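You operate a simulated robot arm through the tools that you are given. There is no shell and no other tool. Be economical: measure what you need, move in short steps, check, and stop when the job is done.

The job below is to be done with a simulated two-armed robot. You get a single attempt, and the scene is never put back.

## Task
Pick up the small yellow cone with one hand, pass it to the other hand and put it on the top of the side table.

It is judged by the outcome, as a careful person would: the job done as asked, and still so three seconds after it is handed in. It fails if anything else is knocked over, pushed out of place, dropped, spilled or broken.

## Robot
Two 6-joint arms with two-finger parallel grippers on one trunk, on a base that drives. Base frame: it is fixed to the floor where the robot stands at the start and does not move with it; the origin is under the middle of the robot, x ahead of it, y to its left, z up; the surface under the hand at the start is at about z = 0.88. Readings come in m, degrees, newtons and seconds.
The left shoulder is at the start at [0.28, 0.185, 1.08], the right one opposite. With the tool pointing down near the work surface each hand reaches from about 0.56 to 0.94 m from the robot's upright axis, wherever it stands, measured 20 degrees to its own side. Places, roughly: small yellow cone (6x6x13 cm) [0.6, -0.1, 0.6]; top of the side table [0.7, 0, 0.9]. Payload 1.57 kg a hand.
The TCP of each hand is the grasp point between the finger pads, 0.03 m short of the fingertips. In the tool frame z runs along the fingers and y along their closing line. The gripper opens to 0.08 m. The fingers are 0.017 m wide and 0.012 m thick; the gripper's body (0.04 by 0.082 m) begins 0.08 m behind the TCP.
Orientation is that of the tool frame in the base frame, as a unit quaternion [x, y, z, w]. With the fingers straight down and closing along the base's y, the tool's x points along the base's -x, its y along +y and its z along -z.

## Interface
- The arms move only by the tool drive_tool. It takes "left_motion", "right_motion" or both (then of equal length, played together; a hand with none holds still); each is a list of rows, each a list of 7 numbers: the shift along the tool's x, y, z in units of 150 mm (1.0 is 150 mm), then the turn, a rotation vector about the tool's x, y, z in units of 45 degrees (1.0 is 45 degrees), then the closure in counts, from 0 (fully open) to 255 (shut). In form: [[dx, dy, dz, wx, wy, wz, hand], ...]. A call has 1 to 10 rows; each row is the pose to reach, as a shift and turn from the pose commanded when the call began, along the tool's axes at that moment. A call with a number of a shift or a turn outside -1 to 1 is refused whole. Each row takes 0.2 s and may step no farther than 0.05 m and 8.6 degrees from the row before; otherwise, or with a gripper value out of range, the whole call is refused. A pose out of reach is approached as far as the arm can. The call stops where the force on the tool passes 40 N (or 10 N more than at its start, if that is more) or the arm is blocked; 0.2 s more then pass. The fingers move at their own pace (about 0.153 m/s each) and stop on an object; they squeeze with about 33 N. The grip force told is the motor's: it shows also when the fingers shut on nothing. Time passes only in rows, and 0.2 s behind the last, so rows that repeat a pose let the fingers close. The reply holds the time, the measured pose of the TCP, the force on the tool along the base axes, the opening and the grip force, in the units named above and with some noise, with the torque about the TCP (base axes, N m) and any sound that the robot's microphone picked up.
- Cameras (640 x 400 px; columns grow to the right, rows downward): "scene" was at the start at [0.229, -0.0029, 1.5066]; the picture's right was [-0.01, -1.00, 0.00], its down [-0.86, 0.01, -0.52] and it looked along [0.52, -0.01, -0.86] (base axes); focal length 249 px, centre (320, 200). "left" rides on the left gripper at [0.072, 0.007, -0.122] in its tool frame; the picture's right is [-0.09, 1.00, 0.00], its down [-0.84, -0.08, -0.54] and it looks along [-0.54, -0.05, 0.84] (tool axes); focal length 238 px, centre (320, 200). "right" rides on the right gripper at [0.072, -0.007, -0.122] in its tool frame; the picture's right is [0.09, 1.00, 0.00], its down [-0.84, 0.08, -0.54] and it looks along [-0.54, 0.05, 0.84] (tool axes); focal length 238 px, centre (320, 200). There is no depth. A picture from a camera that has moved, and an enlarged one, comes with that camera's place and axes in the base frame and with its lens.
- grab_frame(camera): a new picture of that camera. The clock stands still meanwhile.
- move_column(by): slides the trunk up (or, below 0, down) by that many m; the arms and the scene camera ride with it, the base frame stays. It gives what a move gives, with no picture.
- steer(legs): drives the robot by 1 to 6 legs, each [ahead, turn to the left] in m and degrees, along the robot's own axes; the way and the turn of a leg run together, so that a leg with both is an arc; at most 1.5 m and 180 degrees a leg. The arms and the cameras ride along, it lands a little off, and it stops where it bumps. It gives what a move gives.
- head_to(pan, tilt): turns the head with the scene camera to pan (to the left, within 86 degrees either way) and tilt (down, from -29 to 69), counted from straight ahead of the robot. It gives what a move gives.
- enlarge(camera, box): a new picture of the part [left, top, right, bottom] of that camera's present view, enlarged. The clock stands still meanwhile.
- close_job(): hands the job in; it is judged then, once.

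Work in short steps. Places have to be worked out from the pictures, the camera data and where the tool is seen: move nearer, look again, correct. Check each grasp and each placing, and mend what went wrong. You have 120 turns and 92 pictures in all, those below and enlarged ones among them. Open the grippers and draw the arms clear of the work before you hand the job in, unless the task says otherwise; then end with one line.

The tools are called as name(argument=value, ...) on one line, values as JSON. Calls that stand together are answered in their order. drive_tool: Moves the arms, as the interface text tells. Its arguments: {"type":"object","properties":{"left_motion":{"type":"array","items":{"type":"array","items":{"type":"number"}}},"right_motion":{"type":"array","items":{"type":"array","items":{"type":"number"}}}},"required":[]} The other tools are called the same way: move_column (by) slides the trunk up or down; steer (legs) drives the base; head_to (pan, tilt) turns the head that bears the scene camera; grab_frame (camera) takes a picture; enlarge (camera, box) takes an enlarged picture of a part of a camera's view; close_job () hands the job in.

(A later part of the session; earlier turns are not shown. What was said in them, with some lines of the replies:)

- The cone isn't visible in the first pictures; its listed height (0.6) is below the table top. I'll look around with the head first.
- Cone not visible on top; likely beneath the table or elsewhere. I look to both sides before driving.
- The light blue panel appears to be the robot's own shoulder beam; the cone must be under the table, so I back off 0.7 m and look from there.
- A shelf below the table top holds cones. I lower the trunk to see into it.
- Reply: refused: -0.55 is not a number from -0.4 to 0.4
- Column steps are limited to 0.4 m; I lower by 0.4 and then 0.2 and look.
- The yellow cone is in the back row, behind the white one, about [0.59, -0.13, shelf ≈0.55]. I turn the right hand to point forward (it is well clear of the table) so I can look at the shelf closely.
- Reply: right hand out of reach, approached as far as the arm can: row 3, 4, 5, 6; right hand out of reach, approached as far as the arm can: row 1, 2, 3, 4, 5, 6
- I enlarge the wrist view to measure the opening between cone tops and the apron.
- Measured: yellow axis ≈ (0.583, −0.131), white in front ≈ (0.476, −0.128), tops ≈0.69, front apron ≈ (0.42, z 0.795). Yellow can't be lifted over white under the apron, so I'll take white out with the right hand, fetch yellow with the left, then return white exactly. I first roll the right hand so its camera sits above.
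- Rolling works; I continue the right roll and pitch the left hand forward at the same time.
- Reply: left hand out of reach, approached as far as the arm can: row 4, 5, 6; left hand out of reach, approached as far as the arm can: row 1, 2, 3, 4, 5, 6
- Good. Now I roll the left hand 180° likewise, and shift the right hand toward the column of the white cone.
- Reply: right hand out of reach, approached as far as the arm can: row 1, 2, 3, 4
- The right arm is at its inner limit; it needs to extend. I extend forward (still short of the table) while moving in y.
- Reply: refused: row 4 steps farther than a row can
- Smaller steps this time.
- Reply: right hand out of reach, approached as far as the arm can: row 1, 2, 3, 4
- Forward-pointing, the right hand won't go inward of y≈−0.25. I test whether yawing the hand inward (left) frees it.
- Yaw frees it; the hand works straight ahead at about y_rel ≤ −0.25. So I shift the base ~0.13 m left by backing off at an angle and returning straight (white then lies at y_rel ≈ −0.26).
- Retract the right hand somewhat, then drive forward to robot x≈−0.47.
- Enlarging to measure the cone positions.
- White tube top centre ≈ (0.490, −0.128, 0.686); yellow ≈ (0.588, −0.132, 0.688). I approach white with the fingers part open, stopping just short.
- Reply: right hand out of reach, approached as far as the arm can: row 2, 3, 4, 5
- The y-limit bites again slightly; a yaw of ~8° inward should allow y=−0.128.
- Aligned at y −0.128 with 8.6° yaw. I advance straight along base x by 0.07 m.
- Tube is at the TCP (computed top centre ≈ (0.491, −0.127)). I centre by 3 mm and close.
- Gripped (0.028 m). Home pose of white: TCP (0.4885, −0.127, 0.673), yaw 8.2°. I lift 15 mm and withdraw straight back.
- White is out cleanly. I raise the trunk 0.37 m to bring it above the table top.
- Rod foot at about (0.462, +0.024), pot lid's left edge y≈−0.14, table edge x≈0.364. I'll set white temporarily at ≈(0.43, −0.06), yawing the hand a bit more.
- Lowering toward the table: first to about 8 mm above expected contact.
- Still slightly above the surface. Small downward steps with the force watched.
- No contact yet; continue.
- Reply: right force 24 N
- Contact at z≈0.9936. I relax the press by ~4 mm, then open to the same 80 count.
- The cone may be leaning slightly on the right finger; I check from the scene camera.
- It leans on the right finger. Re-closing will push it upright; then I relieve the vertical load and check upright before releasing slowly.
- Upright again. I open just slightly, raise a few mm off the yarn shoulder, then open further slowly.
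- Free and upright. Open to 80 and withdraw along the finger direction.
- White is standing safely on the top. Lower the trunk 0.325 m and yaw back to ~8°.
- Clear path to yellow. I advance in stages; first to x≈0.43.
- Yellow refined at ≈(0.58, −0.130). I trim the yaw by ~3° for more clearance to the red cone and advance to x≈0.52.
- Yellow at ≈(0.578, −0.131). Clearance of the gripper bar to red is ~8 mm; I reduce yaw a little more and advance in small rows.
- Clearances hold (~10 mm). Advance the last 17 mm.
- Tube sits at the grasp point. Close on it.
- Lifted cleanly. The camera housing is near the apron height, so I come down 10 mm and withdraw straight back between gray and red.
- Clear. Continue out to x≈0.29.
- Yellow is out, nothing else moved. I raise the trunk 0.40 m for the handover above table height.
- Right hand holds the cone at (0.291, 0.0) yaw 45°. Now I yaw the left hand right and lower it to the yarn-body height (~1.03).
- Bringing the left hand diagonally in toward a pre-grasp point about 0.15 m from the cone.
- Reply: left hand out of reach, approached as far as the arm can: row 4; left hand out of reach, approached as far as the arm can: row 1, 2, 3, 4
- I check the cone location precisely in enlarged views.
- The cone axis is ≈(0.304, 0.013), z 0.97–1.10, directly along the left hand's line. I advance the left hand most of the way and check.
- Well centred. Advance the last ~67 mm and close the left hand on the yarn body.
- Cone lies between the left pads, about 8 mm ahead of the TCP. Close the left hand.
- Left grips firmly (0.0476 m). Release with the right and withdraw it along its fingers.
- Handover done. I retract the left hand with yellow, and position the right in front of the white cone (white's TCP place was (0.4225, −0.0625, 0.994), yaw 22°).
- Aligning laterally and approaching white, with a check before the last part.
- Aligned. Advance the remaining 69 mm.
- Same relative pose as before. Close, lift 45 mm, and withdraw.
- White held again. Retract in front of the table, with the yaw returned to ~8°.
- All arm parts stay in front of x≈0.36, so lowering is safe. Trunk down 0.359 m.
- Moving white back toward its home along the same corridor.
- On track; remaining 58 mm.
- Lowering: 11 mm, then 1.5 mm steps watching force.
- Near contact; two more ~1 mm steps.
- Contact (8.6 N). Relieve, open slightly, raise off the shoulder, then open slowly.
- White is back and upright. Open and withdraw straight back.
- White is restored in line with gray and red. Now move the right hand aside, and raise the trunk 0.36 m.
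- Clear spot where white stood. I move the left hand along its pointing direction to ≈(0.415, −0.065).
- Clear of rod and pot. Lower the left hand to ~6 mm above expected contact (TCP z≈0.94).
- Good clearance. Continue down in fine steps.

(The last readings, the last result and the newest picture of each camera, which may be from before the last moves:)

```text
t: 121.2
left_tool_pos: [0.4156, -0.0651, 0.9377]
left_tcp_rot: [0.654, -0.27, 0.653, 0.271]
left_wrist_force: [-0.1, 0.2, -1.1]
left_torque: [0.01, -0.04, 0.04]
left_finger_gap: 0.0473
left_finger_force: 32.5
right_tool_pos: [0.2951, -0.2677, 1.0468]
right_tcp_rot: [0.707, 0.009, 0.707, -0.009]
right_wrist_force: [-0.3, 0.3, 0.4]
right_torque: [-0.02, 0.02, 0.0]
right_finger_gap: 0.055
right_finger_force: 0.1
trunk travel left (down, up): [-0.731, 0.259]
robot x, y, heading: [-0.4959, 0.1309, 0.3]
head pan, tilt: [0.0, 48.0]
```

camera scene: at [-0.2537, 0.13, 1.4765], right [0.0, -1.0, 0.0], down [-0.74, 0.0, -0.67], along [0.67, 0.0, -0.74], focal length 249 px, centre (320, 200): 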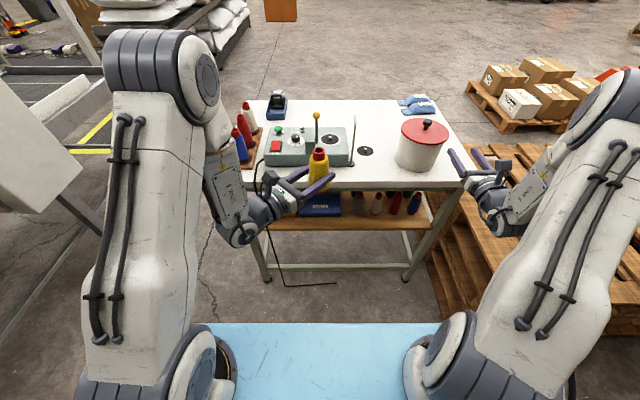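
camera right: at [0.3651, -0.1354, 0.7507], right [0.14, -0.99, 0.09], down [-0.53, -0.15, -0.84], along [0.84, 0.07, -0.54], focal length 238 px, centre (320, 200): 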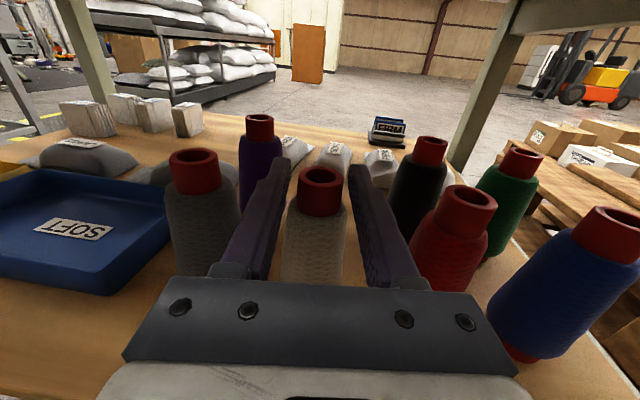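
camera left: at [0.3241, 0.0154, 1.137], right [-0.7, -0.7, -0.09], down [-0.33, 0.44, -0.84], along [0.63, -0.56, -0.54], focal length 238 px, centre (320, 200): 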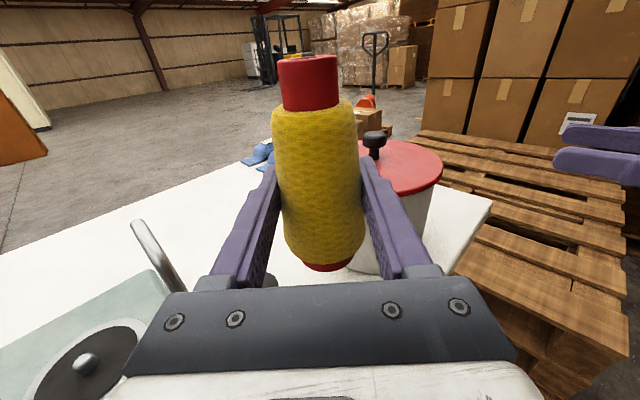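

Not yet touching; more 1.5 mm steps.

drive_tool(left_motion=[[-0.01, 0, 0, 0, 0, 0, 255], [-0.01, 0, 0, 0, 0, 0, 255]])

drive_tool(left_motion=[[-0.01, 0, 0, 0, 0, 0, 255], [-0.01, 0, 0, 0, 0, 0, 255]])

drive_tool(left_motion=[[-0.008, 0, 0, 0, 0, 0, 255], [-0.008, 0, 0, 0, 0, 0, 255]])

```text
t: 121.8
left_tool_pos: [0.4151, -0.0649, 0.938]
left_tcp_rot: [0.653, -0.27, 0.654, 0.27]
left_wrist_force: [0.0, 0.2, 3.6]
left_torque: [0.04, 0.08, 0.0]
left_finger_gap: 0.0475
left_finger_force: 33.3
right_tool_pos: [0.2952, -0.265, 1.048]
right_tcp_rot: [0.707, 0.01, 0.707, -0.01]
right_wrist_force: [-0.2, 0.8, 0.1]
right_torque: [0.02, 0.0, -0.01]
right_finger_gap: 0.0546
right_finger_force: 0.1
trunk travel left (down, up): [-0.731, 0.259]
robot x, y, heading: [-0.4937, 0.1331, 0.2]
head pan, tilt: [0.0, 48.0]
```

```text
t: 122.4
left_tool_pos: [0.4148, -0.0646, 0.9376]
left_tcp_rot: [0.652, -0.269, 0.656, 0.27]
left_wrist_force: [-0.1, 0.0, 13.1]
left_torque: [0.16, 0.2, 0.0]
left_finger_gap: 0.0475
left_finger_force: 32.6
right_tool_pos: [0.2954, -0.2646, 1.0475]
right_tcp_rot: [0.707, 0.009, 0.707, -0.009]
right_wrist_force: [0.3, -0.6, 0.3]
right_torque: [-0.02, 0.0, 0.0]
right_finger_gap: 0.0547
right_finger_force: 0.1
trunk travel left (down, up): [-0.731, 0.259]
robot x, y, heading: [-0.4933, 0.134, 0.2]
head pan, tilt: [0.0, 48.0]
```

```text
t: 123.0
left_tool_pos: [0.4151, -0.0648, 0.9368]
left_tcp_rot: [0.651, -0.269, 0.657, 0.27]
left_wrist_force: [1.8, -1.2, 20.4]
left_torque: [0.14, 0.13, 0.03]
left_finger_gap: 0.0475
left_finger_force: 32.8
right_tool_pos: [0.2935, -0.2665, 1.049]
right_tcp_rot: [0.707, 0.009, 0.707, -0.009]
right_wrist_force: [-0.1, -0.2, -0.7]
right_torque: [0.02, -0.04, 0.02]
right_finger_gap: 0.0547
right_finger_force: 0.0
trunk travel left (down, up): [-0.731, 0.259]
robot x, y, heading: [-0.4939, 0.1312, 0.3]
head pan, tilt: [0.0, 48.0]
```

Contact at z≈0.938. Relieve the press, open slowly, and inspect.

drive_tool(left_motion=[[0.012, 0, 0, 0, 0, 0, 255], [0.022, 0, 0, 0, 0, 0, 255], [0.022, 0, 0, 0, 0, 0, 255], [0.022, 0, 0, 0, 0, 0, 98], [0.022, 0, 0, 0, 0, 0, 92], [0.022, 0, 0, 0, 0, 0, 80], [0.022, 0, 0, 0, 0, 0, 60]])

grab_frame(camera="left")

enlarge(camera="scene", box=[330, 110, 410, 190])

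```text
t: 124.6
left_tool_pos: [0.4145, -0.0651, 0.9356]
left_tcp_rot: [0.653, -0.27, 0.654, 0.271]
left_wrist_force: [0.1, 0.3, -0.2]
left_torque: [0.0, 0.01, 0.0]
left_finger_gap: 0.061
left_finger_force: 0.1
right_tool_pos: [0.2956, -0.2662, 1.0486]
right_tcp_rot: [0.707, 0.01, 0.707, -0.01]
right_wrist_force: [0.3, 0.0, -0.3]
right_torque: [0.01, 0.02, 0.01]
right_finger_gap: 0.0548
right_finger_force: 0.0
trunk travel left (down, up): [-0.731, 0.259]
robot x, y, heading: [-0.4941, 0.134, 0.1]
head pan, tilt: [0.0, 48.0]
```

```text
14 pictures are left
camera left: at [0.3235, 0.0155, 1.0077], right [-0.7, -0.7, -0.09], down [-0.33, 0.44, -0.84], along [0.63, -0.56, -0.54], focal length 238 px, centre (320, 200)
```

left: 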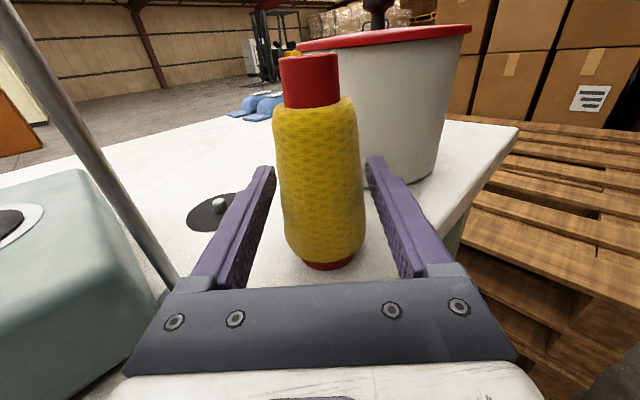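

```text
5.00 times, centred on (370, 150) of scene
camera zoom: at [-0.2538, 0.13, 1.4765], right [0.0, -1.0, 0.0], down [-0.74, 0.0, -0.67], along [0.67, 0.0, -0.74], focal length 1247 px, centre (70, 450)
```

zoom: 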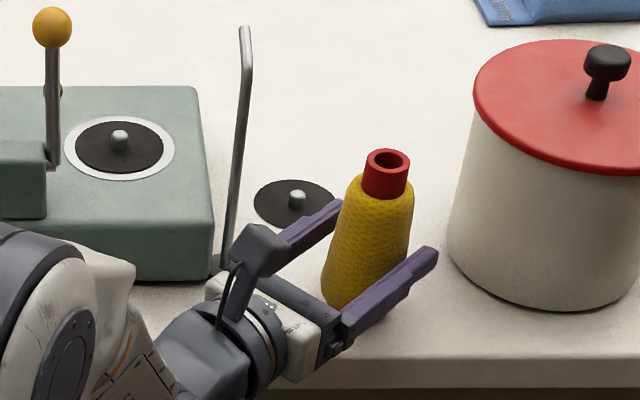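

Standing free with gaps on both sides. Withdraw the left hand along its fingers.

drive_tool(left_motion=[[0, 0, -0.1, 0, 0, 0, 50], [0, 0, -0.3, 0, 0, 0, 50], [0, 0, -0.55, 0, 0, 0, 50], [0, 0, -0.8, 0, 0, 0, 50], [0.1, 0, -1.0, 0, 0, 0, 50]])

grab_frame(camera="left")

```text
t: 125.8
left_tool_pos: [0.3085, 0.0406, 0.9515]
left_tcp_rot: [0.653, -0.27, 0.654, 0.27]
left_wrist_force: [0.7, 0.6, -0.1]
left_torque: [0.0, -0.04, -0.01]
left_finger_gap: 0.0645
left_finger_force: 0.2
right_tool_pos: [0.2954, -0.2662, 1.0472]
right_tcp_rot: [0.707, 0.009, 0.707, -0.009]
right_wrist_force: [-0.1, 0.3, -0.2]
right_torque: [0.01, 0.0, -0.02]
right_finger_gap: 0.0547
right_finger_force: 0.1
trunk travel left (down, up): [-0.731, 0.259]
robot x, y, heading: [-0.4941, 0.1348, 0.1]
head pan, tilt: [0.0, 48.0]
```

```text
12 pictures are left
camera left: at [0.2172, 0.1221, 1.0235], right [-0.7, -0.71, -0.09], down [-0.33, 0.44, -0.84], along [0.63, -0.56, -0.54], focal length 238 px, centre (320, 200)
```

left: 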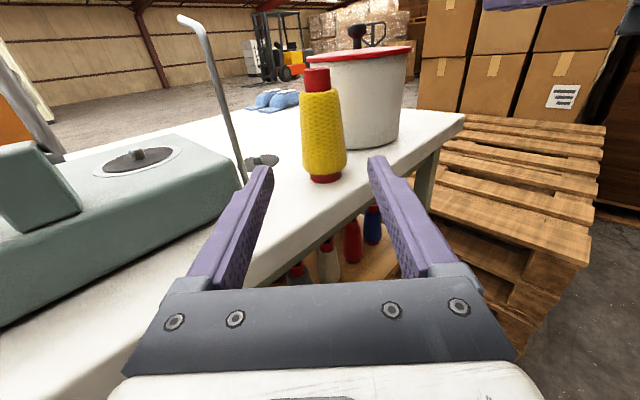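

Yellow stands upright on the table top. I open both grippers, pull the left further back, then back the base off and take a last look.

drive_tool(left_motion=[[0, 0, -0.25, 0, 0, 0, 0], [0, 0, -0.5, 0, 0, 0, 0], [0, 0, -0.7, 0, 0, 0, 0]], right_motion=[[0, 0, 0, 0, 0, 0, 0], [0, 0, 0, 0, 0, 0, 0], [0, 0, 0, 0, 0, 0, 0]])

steer(legs=[[-0.4, 0]])

grab_frame(camera="scene")

enlarge(camera="scene", box=[240, 50, 440, 190])

```text
t: 126.6
left_tool_pos: [0.2359, 0.1149, 0.9511]
left_tcp_rot: [0.653, -0.271, 0.653, 0.271]
left_wrist_force: [-0.4, -0.1, -0.3]
left_torque: [-0.01, -0.02, 0.01]
left_finger_gap: 0.0798
left_finger_force: 0.0
right_tool_pos: [0.2951, -0.2661, 1.0477]
right_tcp_rot: [0.707, 0.01, 0.707, -0.01]
right_wrist_force: [-0.2, -0.6, -0.2]
right_torque: [0.02, 0.0, -0.02]
right_finger_gap: 0.0796
right_finger_force: 0.0
trunk travel left (down, up): [-0.731, 0.259]
robot x, y, heading: [-0.4912, 0.1323, 0.2]
head pan, tilt: [0.0, 48.0]
```

```text
t: 129.1
left_tool_pos: [-0.1668, 0.1128, 0.9521]
left_tcp_rot: [0.653, -0.271, 0.654, 0.27]
left_wrist_force: [-0.1, 0.5, 0.9]
left_torque: [-0.02, -0.02, 0.03]
left_finger_gap: 0.08
left_finger_force: 0.1
right_tool_pos: [-0.106, -0.2681, 1.0484]
right_tcp_rot: [0.707, 0.011, 0.707, -0.011]
right_wrist_force: [0.2, -0.6, 0.4]
right_torque: [-0.02, -0.03, -0.01]
right_finger_gap: 0.0799
right_finger_force: 0.0
trunk travel left (down, up): [-0.731, 0.259]
robot x, y, heading: [-0.8944, 0.1308, 0.1]
head pan, tilt: [0.0, 48.0]
```

```text
11 pictures are left
camera scene: at [-0.6552, 0.1289, 1.4765], right [0.0, -1.0, 0.0], down [-0.74, 0.0, -0.67], along [0.67, 0.0, -0.74], focal length 249 px, centre (320, 200)
```

scene: 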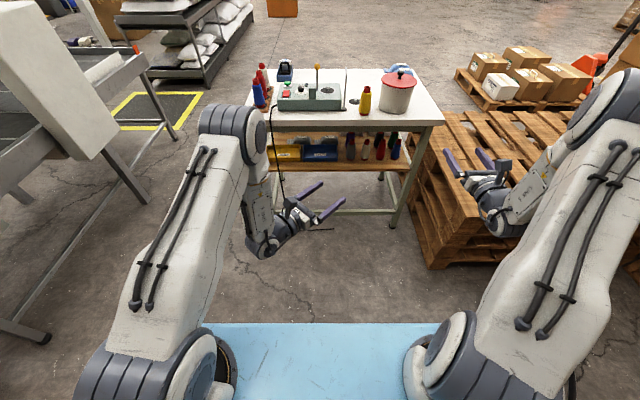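

```text
2.86 times, centred on (340, 120) of scene
camera zoom: at [-0.6552, 0.1289, 1.4765], right [0.0, -1.0, 0.0], down [-0.74, 0.0, -0.67], along [0.67, 0.0, -0.74], focal length 713 px, centre (263, 429)
```

zoom: 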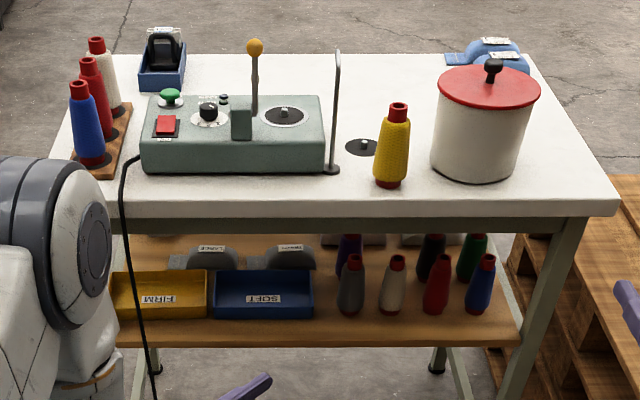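

The yellow cone stands on the table top, white is back in its row, and nothing else looks disturbed. Both grippers are open and clear, so I hand the job in.

close_job()

```text
The job is handed in.
```

The small yellow cone is standing upright on the side table top: the right hand picked it up and passed it to the left, which set it down. To reach it, I lifted the white cone out of the way and put it back in its row, to within a few millimetres; in the last picture nothing else looks moved.
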